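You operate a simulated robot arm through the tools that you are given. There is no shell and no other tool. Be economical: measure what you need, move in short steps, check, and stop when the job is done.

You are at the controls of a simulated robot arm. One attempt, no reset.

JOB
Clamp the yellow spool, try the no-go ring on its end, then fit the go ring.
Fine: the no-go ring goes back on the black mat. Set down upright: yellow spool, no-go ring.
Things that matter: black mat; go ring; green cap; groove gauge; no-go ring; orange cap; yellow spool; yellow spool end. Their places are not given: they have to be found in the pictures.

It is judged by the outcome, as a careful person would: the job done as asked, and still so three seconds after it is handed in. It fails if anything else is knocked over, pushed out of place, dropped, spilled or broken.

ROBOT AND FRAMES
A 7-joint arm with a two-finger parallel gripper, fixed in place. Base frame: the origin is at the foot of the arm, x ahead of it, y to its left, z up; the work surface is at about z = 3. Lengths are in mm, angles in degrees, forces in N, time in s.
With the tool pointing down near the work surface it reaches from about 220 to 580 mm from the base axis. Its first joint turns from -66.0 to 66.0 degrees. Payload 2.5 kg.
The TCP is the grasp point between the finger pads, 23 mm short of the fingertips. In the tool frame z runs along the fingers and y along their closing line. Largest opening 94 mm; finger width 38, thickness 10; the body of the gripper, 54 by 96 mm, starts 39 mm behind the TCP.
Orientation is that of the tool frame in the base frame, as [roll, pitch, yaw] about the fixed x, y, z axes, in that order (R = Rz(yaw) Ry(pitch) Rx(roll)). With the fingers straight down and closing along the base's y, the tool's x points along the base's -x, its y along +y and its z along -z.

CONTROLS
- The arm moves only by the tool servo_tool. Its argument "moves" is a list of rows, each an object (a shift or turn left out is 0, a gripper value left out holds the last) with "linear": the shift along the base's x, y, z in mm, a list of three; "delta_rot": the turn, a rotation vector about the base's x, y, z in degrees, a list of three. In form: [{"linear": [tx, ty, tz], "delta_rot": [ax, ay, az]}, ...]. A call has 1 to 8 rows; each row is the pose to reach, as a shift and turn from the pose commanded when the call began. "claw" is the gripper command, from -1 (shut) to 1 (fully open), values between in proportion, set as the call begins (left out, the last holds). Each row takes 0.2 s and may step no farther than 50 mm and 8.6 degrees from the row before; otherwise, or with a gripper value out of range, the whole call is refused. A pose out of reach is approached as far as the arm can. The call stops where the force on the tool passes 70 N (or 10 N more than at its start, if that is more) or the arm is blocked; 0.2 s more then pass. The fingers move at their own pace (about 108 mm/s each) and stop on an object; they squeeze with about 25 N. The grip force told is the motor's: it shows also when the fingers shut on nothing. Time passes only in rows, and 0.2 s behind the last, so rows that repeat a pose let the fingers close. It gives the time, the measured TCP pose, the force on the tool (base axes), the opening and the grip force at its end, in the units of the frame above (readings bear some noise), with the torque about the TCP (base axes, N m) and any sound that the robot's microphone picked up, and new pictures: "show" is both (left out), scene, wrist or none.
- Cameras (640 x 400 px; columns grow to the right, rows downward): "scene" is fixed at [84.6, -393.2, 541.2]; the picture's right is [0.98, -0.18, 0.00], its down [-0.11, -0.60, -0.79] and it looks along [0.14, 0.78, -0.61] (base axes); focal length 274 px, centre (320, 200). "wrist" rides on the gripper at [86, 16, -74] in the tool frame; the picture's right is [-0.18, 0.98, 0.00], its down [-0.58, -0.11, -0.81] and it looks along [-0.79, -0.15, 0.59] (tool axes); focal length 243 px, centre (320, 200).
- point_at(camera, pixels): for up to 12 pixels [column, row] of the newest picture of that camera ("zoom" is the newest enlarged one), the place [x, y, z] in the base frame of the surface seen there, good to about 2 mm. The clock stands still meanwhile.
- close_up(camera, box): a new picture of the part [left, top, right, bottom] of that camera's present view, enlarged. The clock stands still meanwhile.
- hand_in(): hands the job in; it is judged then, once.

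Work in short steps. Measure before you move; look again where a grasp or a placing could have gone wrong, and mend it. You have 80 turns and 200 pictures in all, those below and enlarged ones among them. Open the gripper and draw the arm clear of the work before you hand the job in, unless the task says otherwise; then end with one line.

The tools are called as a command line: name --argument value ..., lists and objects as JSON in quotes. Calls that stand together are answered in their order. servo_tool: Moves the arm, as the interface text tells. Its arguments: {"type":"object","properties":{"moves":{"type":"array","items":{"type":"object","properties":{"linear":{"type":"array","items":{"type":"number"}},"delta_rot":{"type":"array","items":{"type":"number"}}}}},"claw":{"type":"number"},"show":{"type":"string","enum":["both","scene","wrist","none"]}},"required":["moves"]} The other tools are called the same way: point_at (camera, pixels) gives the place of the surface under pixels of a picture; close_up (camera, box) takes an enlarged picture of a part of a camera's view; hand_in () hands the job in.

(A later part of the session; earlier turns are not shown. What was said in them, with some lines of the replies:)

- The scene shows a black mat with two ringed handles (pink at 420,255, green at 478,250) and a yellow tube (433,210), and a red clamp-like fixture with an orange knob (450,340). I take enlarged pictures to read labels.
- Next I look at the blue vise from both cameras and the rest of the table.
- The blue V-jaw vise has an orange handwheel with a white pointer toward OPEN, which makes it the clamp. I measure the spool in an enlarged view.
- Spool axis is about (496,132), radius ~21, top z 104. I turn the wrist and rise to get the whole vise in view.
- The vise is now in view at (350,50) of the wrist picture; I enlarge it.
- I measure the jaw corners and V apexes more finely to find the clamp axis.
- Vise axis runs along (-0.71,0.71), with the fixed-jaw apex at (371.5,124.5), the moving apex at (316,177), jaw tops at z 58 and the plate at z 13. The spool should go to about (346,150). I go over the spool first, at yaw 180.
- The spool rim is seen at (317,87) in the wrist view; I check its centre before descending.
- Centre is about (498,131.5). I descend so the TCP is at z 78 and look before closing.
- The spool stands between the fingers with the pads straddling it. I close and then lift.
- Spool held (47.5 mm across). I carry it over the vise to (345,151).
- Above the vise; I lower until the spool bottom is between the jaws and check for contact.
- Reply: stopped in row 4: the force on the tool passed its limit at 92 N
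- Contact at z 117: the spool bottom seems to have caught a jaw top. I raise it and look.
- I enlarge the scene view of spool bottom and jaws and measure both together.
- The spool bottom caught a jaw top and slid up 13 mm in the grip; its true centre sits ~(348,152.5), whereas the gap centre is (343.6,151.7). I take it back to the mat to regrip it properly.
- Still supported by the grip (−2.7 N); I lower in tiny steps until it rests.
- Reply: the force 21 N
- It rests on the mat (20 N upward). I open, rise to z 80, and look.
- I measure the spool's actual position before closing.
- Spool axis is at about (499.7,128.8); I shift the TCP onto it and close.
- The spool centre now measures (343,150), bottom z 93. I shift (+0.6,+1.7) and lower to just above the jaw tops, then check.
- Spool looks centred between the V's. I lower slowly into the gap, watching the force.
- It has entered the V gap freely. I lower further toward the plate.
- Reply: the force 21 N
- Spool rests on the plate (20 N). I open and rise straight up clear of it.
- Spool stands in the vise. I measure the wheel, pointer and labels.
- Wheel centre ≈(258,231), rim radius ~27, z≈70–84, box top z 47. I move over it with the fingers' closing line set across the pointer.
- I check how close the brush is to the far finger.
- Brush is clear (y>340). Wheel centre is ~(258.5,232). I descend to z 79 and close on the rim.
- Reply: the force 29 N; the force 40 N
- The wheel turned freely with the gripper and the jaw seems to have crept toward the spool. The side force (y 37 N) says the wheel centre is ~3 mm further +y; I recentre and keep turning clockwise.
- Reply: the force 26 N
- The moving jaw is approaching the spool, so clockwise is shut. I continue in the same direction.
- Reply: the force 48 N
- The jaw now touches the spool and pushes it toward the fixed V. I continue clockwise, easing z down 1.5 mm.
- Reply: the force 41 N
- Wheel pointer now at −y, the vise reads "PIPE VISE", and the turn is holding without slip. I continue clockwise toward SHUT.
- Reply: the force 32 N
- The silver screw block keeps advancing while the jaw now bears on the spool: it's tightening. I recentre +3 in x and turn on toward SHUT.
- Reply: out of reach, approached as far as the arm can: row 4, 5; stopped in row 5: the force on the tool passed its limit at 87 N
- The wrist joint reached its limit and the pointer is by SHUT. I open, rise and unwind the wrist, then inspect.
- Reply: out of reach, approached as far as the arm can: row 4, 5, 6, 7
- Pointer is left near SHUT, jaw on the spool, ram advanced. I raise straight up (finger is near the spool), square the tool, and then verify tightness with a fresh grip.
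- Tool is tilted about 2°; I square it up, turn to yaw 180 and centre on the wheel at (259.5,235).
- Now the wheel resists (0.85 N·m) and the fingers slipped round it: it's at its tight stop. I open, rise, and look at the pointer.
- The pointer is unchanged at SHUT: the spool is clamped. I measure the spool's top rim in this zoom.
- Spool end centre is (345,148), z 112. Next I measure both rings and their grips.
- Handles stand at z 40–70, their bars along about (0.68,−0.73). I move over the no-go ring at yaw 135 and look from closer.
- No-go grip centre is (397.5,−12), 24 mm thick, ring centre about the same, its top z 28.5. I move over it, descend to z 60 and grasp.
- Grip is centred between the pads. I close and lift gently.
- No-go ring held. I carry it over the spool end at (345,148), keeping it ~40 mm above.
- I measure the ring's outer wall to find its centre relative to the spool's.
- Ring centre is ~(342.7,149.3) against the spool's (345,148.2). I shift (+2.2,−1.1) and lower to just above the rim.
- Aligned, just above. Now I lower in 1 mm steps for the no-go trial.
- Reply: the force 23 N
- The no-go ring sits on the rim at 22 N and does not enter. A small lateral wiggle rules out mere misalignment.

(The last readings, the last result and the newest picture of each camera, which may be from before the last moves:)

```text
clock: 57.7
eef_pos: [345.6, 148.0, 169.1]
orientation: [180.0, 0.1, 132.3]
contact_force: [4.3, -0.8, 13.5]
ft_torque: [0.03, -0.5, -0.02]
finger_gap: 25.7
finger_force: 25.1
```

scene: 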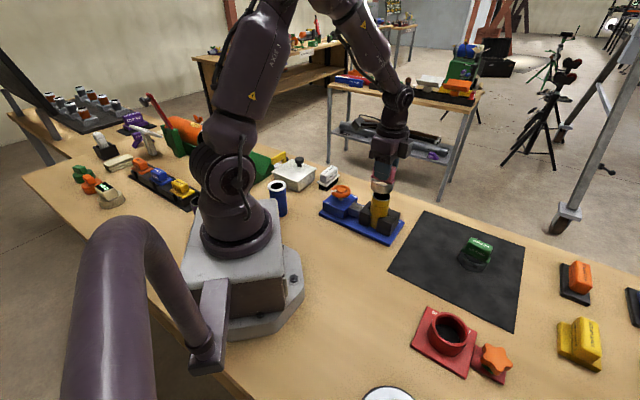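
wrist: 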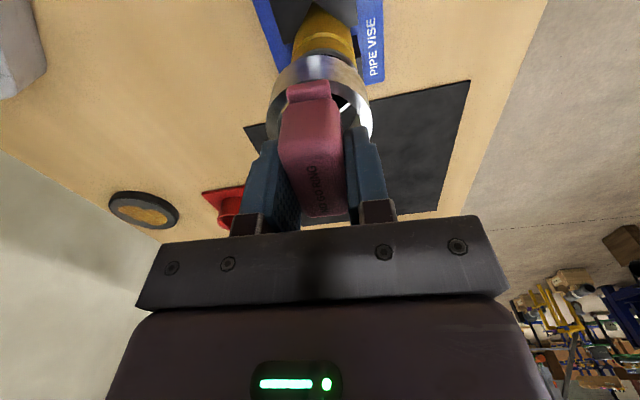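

Still blocked at the rim: no-go confirmed. I lift it and return it to its spot on the mat.

servo_tool --moves '[{"linear": [0, 0, 25]}, {"linear": [0, 0, 45]}, {"linear": [13, -40, 45]}, {"linear": [26, -80, 45]}, {"linear": [38, -120, 45]}, {"linear": [51.3, -159.9, 40]}, {"linear": [51.3, -159.9, 0]}, {"linear": [51.3, -159.9, 0]}]' --show "none"

servo_tool --moves '[{"linear": [0, 0, -40]}, {"linear": [0, 0, -75]}, {"linear": [0, 0, -97]}, {"linear": [0, 0, -104]}, {"linear": [0, 0, -104]}]'

```text
clock: 59.5
eef_pos: [397.2, -14.3, 168.6]
orientation: [-179.9, 0.0, 132.3]
contact_force: [-0.1, 0.0, -1.7]
ft_torque: [0.0, -0.02, 0.03]
finger_gap: 25.6
finger_force: 25.4
```

```text
clock: 60.7
eef_pos: [397.2, -14.5, 63.9]
orientation: [-180.0, 0.1, 132.2]
contact_force: [-0.3, 0.4, -2.3]
ft_torque: [-0.02, -0.01, 0.0]
finger_gap: 25.6
finger_force: 24.7
```

scene: 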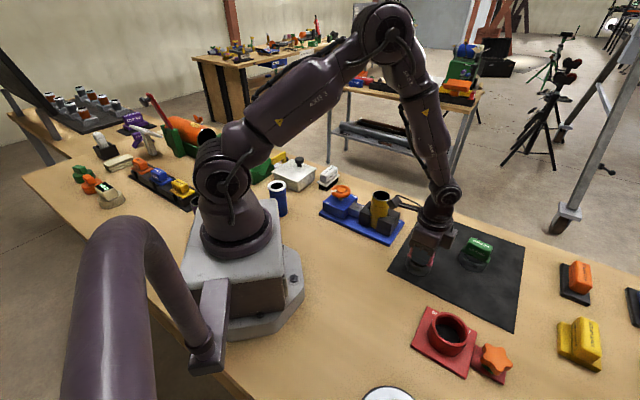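
wrist: 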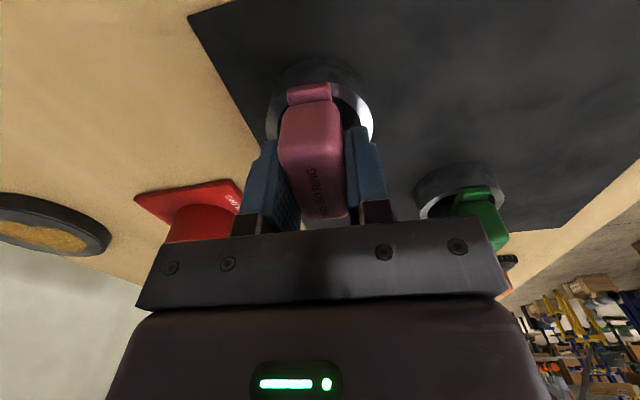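

Ring is ~2–3 mm above the mat; I lower until it bears.

servo_tool --moves '[{"linear": [0, 0, -1.5]}, {"linear": [0, 0, -2.5]}, {"linear": [0, 0, -3.5]}, {"linear": [0, 0, -4]}, {"linear": [0, 0, -4]}]' --show "none"

```text
clock: 61.9
eef_pos: [396.7, -13.4, 60.2]
orientation: [-179.8, 0.1, 132.2]
contact_force: [0.2, 1.0, -0.1]
ft_torque: [-0.03, -0.02, -0.02]
finger_gap: 25.8
finger_force: 25.1
```

Just touching (weight off the tool). I lower 0.7 mm more, then open and rise.

servo_tool --moves '[{"linear": [0, 0, -0.7]}, {"linear": [0, 0, -0.7]}]' --show "none"

servo_tool --moves '[{"linear": [0, 0, 0]}, {"linear": [0, 0, 0]}, {"linear": [0, 0, 0]}, {"linear": [0, 0, 40]}, {"linear": [0, 0, 85]}, {"linear": [0, 0, 130]}, {"linear": [0, 0, 130]}]' --claw 1

close_up --camera "scene" --box '[385, 200, 505, 290]'

close_up --camera "wrist" --box '[260, 0, 480, 160]'

```text
clock: 62.5
eef_pos: [397.1, -12.8, 60.6]
orientation: [-179.9, 0.0, 132.2]
contact_force: [-0.9, 0.3, 2.8]
ft_torque: [0.11, 0.12, 0.01]
finger_gap: 25.6
finger_force: 24.6
```

```text
clock: 64.1
eef_pos: [398.6, -12.3, 189.7]
orientation: [-179.8, 0.0, 132.2]
contact_force: [0.3, 0.3, 0.9]
ft_torque: [0.03, 0.01, 0.0]
finger_gap: 93.9
finger_force: 0.1
```

scene: 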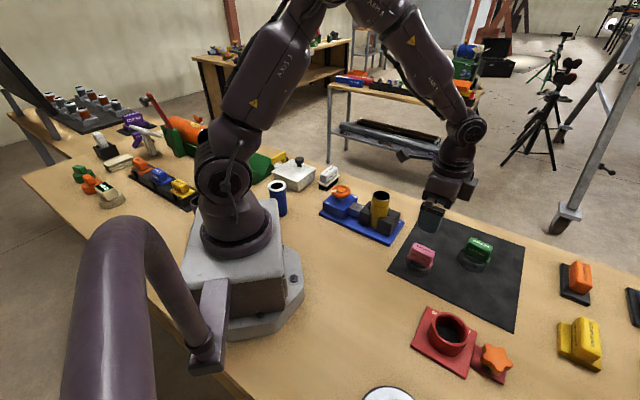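
wrist: 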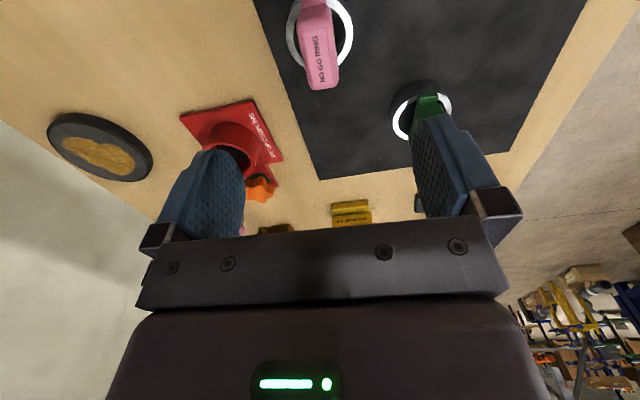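

```text
4.44 times, centred on (445, 245) of scene
```

zoom: 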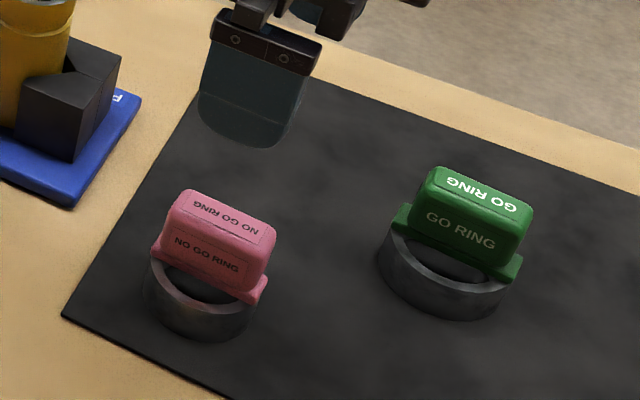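

```text
2.50 times, centred on (370, 80) of wrist
```

zoom: 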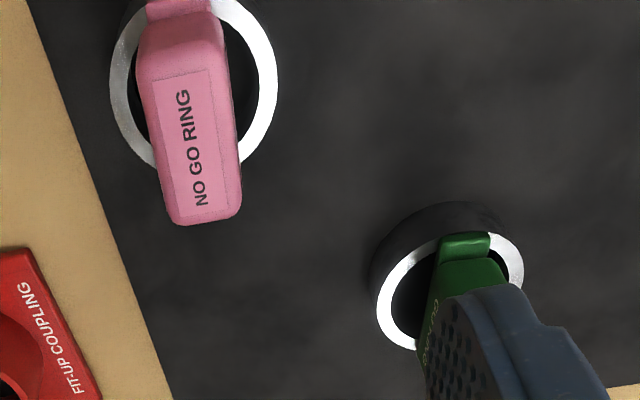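

No-go ring stands upright on the mat again. I move over the go ring near (537,−20).

servo_tool --moves '[{"linear": [45, -3, 0]}, {"linear": [92, -5, 0]}, {"linear": [139, -8, 0]}, {"linear": [139, -8, 0]}]' --show "none"

close_up --camera "wrist" --box '[230, 0, 430, 160]'

```text
clock: 65.1
eef_pos: [537.0, -17.9, 191.4]
orientation: [-179.8, 0.0, 132.2]
contact_force: [-0.1, 0.0, 0.1]
ft_torque: [0.03, -0.01, 0.0]
finger_gap: 93.9
finger_force: 0.0
```

```text
2.50 times, centred on (330, 80) of wrist
```

zoom: 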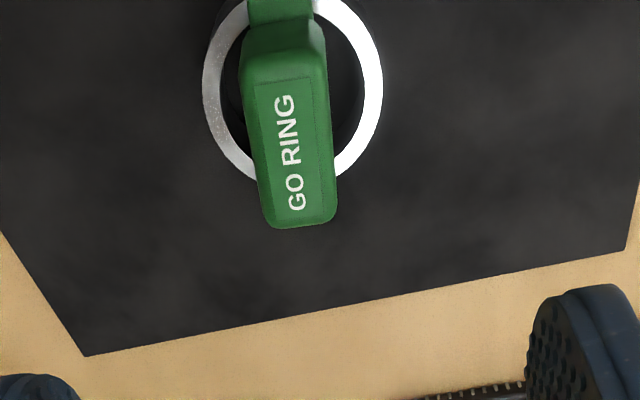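

point_at --camera "zoom" --pixels '[[248, 95], [324, 80], [270, 220], [332, 214], [290, 150], [206, 90], [380, 90], [285, 20], [225, 30], [360, 145], [225, 145], [360, 20]]'

```text
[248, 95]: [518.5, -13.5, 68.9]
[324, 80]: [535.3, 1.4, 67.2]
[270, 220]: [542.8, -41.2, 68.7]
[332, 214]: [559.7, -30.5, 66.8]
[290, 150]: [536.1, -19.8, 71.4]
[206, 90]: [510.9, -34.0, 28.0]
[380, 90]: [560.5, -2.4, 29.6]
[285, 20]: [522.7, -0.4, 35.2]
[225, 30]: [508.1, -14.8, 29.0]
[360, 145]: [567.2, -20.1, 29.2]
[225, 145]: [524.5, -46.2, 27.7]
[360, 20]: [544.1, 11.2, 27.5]
```

Go-ring grip centre is ~(539,−21). I adjust, descend to z 60, and grasp.

servo_tool --moves '[{"linear": [1.5, -1.5, -40], "delta_rot": [0, 0, -1.5]}, {"linear": [1.5, -1.5, -80], "delta_rot": [0, 0, -1.5]}, {"linear": [1.5, -1.5, -115], "delta_rot": [0, 0, -1.5]}, {"linear": [1.5, -1.5, -130], "delta_rot": [0, 0, -1.5]}, {"linear": [1.5, -1.5, -130], "delta_rot": [0, 0, -1.5]}]'

servo_tool --moves '[{"linear": [0, 0, 0]}, {"linear": [0, 0, 0]}, {"linear": [0, 0, 0]}, {"linear": [0, 0, 0]}, {"linear": [0, 0, 0]}]' --claw -1 --show "none"

servo_tool --moves '[{"linear": [0, 0, 20]}, {"linear": [0, 0, 60]}, {"linear": [0, 0, 105]}, {"linear": [0, 0, 150]}, {"linear": [0, 0, 150]}]'

```text
clock: 66.3
eef_pos: [537.1, -20.8, 59.8]
orientation: [-179.8, 0.0, 130.7]
contact_force: [0.3, 0.2, -0.3]
ft_torque: [-0.01, -0.01, -0.01]
finger_gap: 93.7
finger_force: 0.0
```

scene: 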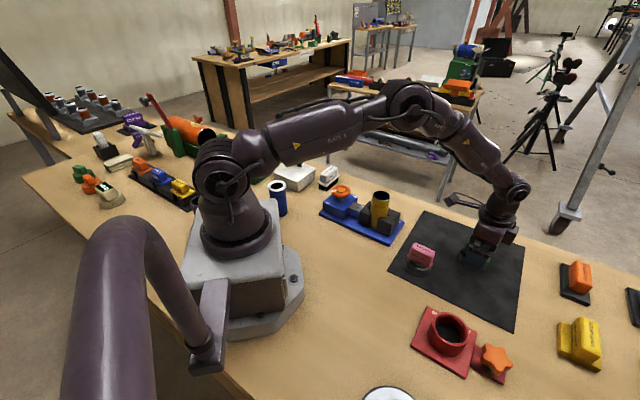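
wrist: 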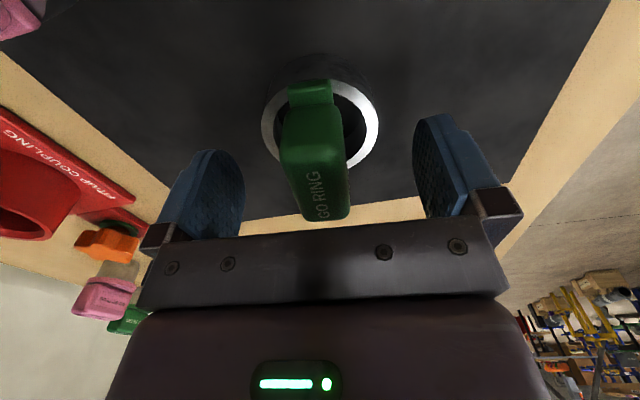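

```text
clock: 67.5
eef_pos: [538.0, -20.5, 60.1]
orientation: [-179.9, 0.0, 130.7]
contact_force: [0.2, 1.0, 0.5]
ft_torque: [0.09, -0.06, -0.02]
finger_gap: 25.3
finger_force: 25.1
```

```text
clock: 68.7
eef_pos: [538.9, -20.5, 212.6]
orientation: [-179.8, 0.0, 130.8]
contact_force: [-0.8, 0.2, -0.7]
ft_torque: [0.0, -0.01, -0.05]
finger_gap: 25.9
finger_force: 25.5
```

scene: 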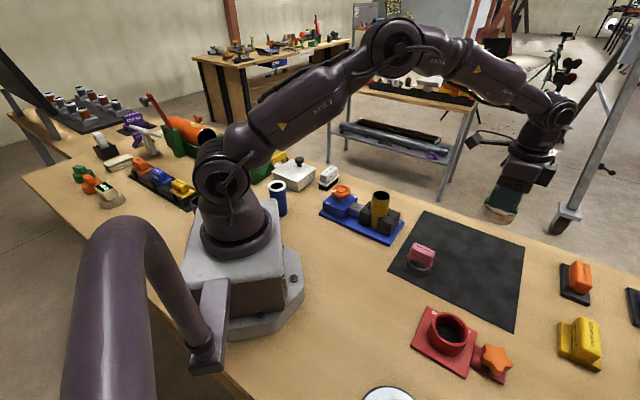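
wrist: 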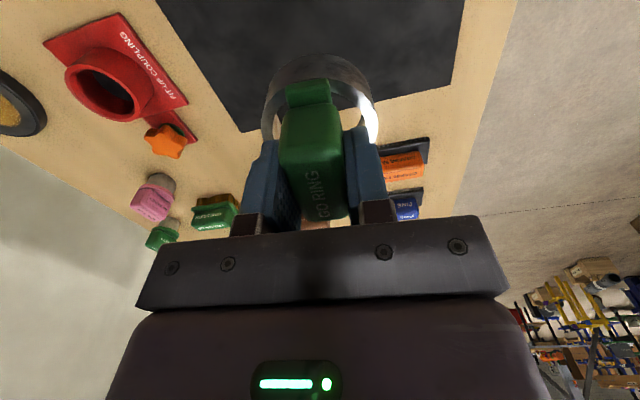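

Go ring held. I carry it over the spool at the same height and measure its alignment.

servo_tool --moves '[{"linear": [-32, 28, 0]}, {"linear": [-64, 56, 0]}, {"linear": [-97, 84, 0]}, {"linear": [-129, 112, 0]}, {"linear": [-161, 140, 0]}, {"linear": [-193, 168.5, -5]}, {"linear": [-193, 168.5, -20]}, {"linear": [-193, 168.5, -20]}]' --show "none"

close_up --camera "scene" --box '[345, 155, 415, 215]'

```text
clock: 70.5
eef_pos: [343.9, 145.1, 190.6]
orientation: [-179.8, -0.1, 130.8]
contact_force: [0.2, -1.1, -1.4]
ft_torque: [-0.02, -0.02, -0.02]
finger_gap: 25.7
finger_force: 25.0
```

```text
6.67 times, centred on (380, 185) of scene
```

zoom: 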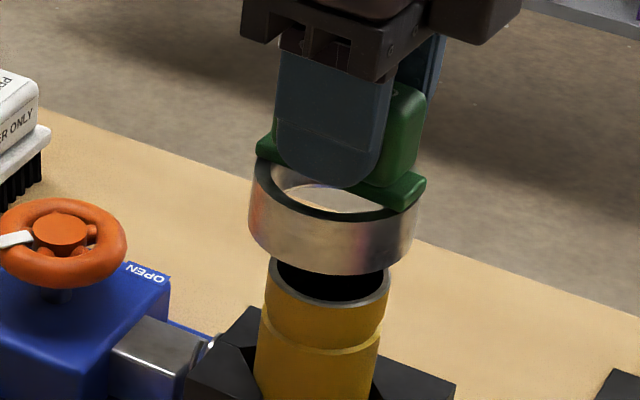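

point_at --camera "zoom" --pixels '[[252, 215], [258, 235], [280, 250], [310, 258], [335, 262], [360, 260], [385, 250], [408, 232], [415, 215], [266, 290], [325, 325], [385, 310]]'

```text
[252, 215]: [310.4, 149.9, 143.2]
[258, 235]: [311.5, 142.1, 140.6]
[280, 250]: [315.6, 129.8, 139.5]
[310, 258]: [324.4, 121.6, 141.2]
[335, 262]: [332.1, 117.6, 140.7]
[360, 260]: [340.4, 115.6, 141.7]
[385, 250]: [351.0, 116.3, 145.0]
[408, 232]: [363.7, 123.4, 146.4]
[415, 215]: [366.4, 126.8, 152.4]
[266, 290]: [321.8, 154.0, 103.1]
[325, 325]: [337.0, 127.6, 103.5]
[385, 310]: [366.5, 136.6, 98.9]
```

Ring centre is (342.3,146.6) against the spool's ~(345.2,148.3). I shift (+2.8,+1.7), lower near the rim and check visually.

servo_tool --moves '[{"linear": [2.8, 1.7, -8]}, {"linear": [2.8, 1.7, -15]}, {"linear": [2.8, 1.7, -20]}, {"linear": [2.8, 1.7, -20]}]' --show "none"

close_up --camera "scene" --box '[345, 155, 415, 215]'

close_up --camera "wrist" --box '[240, 0, 400, 140]'

```text
clock: 71.5
eef_pos: [348.6, 146.6, 169.5]
orientation: [-179.9, 0.0, 130.7]
contact_force: [-1.0, 0.1, -2.2]
ft_torque: [-0.01, -0.03, 0.02]
finger_gap: 25.5
finger_force: 24.8
```

```text
6.67 times, centred on (380, 185) of scene
```

zoom: 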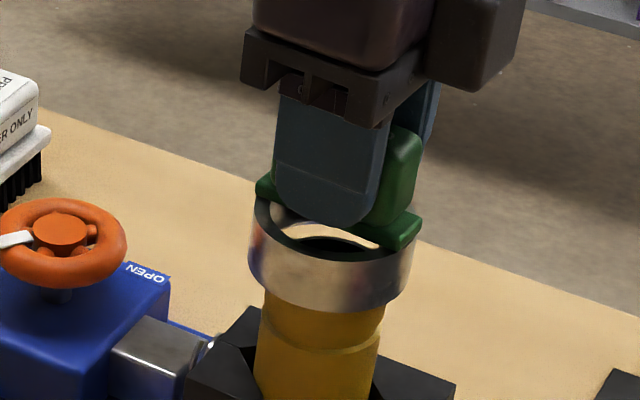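

```text
2.86 times, centred on (320, 70) of wrist
```

zoom: 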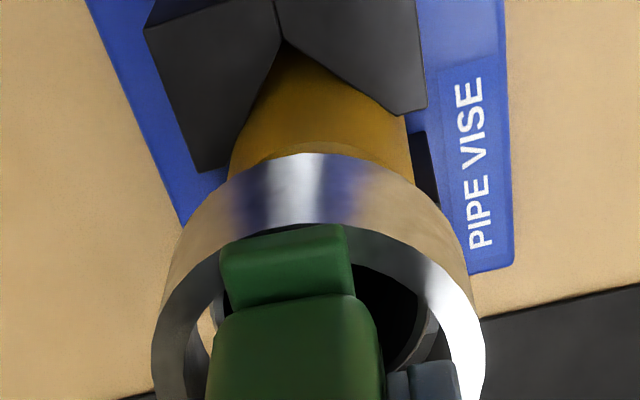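

Looks aligned. I lower in small steps, reading the force for entry.

servo_tool --moves '[{"linear": [0, 0, -1]}, {"linear": [0, 0, -2]}, {"linear": [0, 0, -3]}, {"linear": [0, 0, -4]}, {"linear": [0, 0, -4]}]' --show "none"

```text
clock: 72.7
eef_pos: [347.6, 147.6, 166.2]
orientation: [-180.0, 0.0, 130.7]
contact_force: [-0.2, -0.2, -1.6]
ft_torque: [-0.02, -0.01, 0.01]
finger_gap: 25.4
finger_force: 25.4
```

No resistance at ring bottom ≈110, so it may have entered. I keep going.

servo_tool --moves '[{"linear": [0, 0, -2]}, {"linear": [0, 0, -4]}, {"linear": [0, 0, -6]}, {"linear": [0, 0, -8]}, {"linear": [0, 0, -8]}]' --show "none"

close_up --camera "scene" --box '[345, 155, 415, 215]'

```text
clock: 73.9
eef_pos: [348.1, 147.8, 157.9]
orientation: [-179.8, 0.0, 130.7]
contact_force: [0.4, 1.0, -0.5]
ft_torque: [0.02, -0.03, 0.03]
finger_gap: 25.7
finger_force: 25.1
```

```text
6.67 times, centred on (380, 185) of scene
```

zoom: 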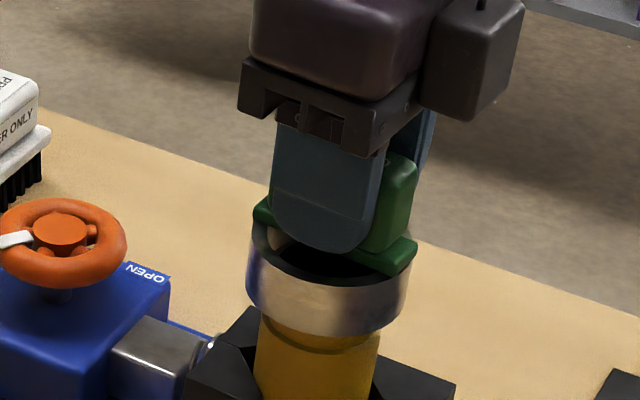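

It slides on freely. I lower on until it seats.

servo_tool --moves '[{"linear": [0, 0, -3]}, {"linear": [0, 0, -6]}, {"linear": [0, 0, -9]}, {"linear": [0, 0, -12]}, {"linear": [0, 0, -12]}]' --show "none"

servo_tool --moves '[{"linear": [0, 0, -1.5]}, {"linear": [0, 0, -3]}, {"linear": [0, 0, -4]}, {"linear": [0, 0, -4]}]' --show "none"

close_up --camera "scene" --box '[345, 155, 415, 215]'

```text
clock: 75.1
eef_pos: [347.5, 147.6, 146.6]
orientation: [-179.9, -0.1, 130.8]
contact_force: [-0.3, -0.2, -1.3]
ft_torque: [0.01, 0.02, 0.0]
finger_gap: 25.6
finger_force: 24.9
```

```text
clock: 76.1
eef_pos: [348.9, 147.4, 143.5]
orientation: [180.0, 0.1, 130.7]
contact_force: [-6.0, -5.3, 22.9]
ft_torque: [-0.1, 0.09, 0.05]
finger_gap: 25.9
finger_force: 25.0
```

```text
6.67 times, centred on (380, 185) of scene
```

zoom: 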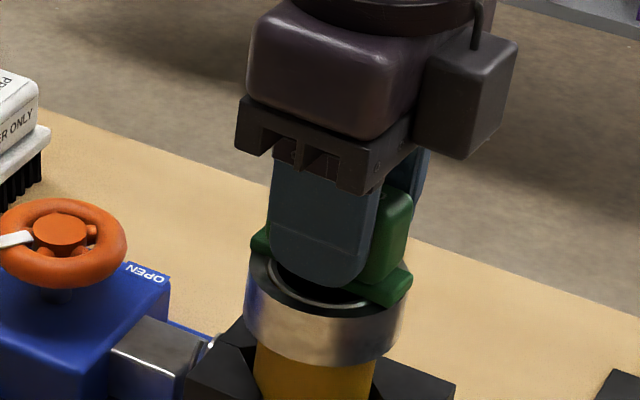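

The go ring is seated with its bar on the rim (23 N). I relieve slightly, open and rise away.

servo_tool --moves '[{"linear": [0, 0, 1]}, {"linear": [0, 0, 1]}, {"linear": [0, 0, 1]}, {"linear": [0, 0, 1]}, {"linear": [0, 0, 40]}, {"linear": [0, 0, 85]}, {"linear": [0, 0, 125]}, {"linear": [0, 0, 125]}]' --claw 1

close_up --camera "scene" --box '[310, 165, 440, 280]'

```text
clock: 77.9
eef_pos: [347.4, 148.8, 268.7]
orientation: [-179.8, 0.0, 130.7]
contact_force: [0.5, 0.8, 0.5]
ft_torque: [0.01, -0.01, -0.01]
finger_gap: 93.9
finger_force: 0.0
```

scene: 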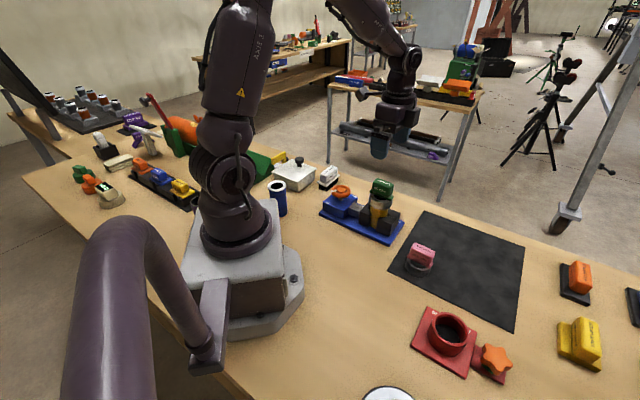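
wrist: 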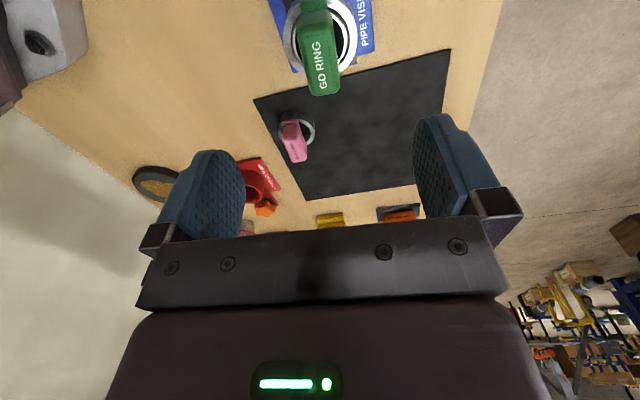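

```text
3.48 times, centred on (375, 222) of scene
```

zoom: 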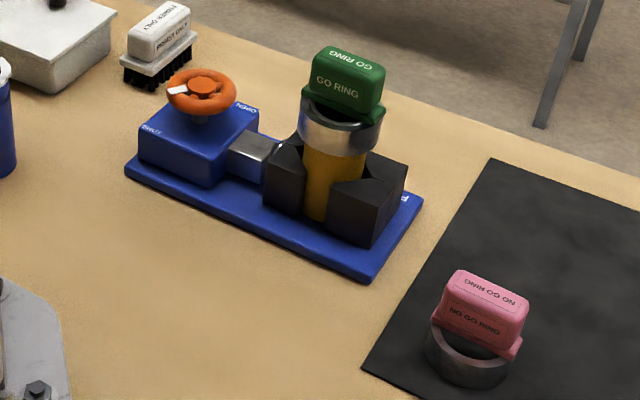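

The spool is clamped upright with the go ring seated level on it, the no-go ring is upright on the mat, and the arm is clear with the gripper open. I hand in.

hand_in

```text
The job is handed in.
```

The yellow spool is clamped upright in the pipe vise. The no-go ring would not go on and is back upright on the black mat, and the go ring is fully seated on the spool end. The job is handed in; no verdict was returned.
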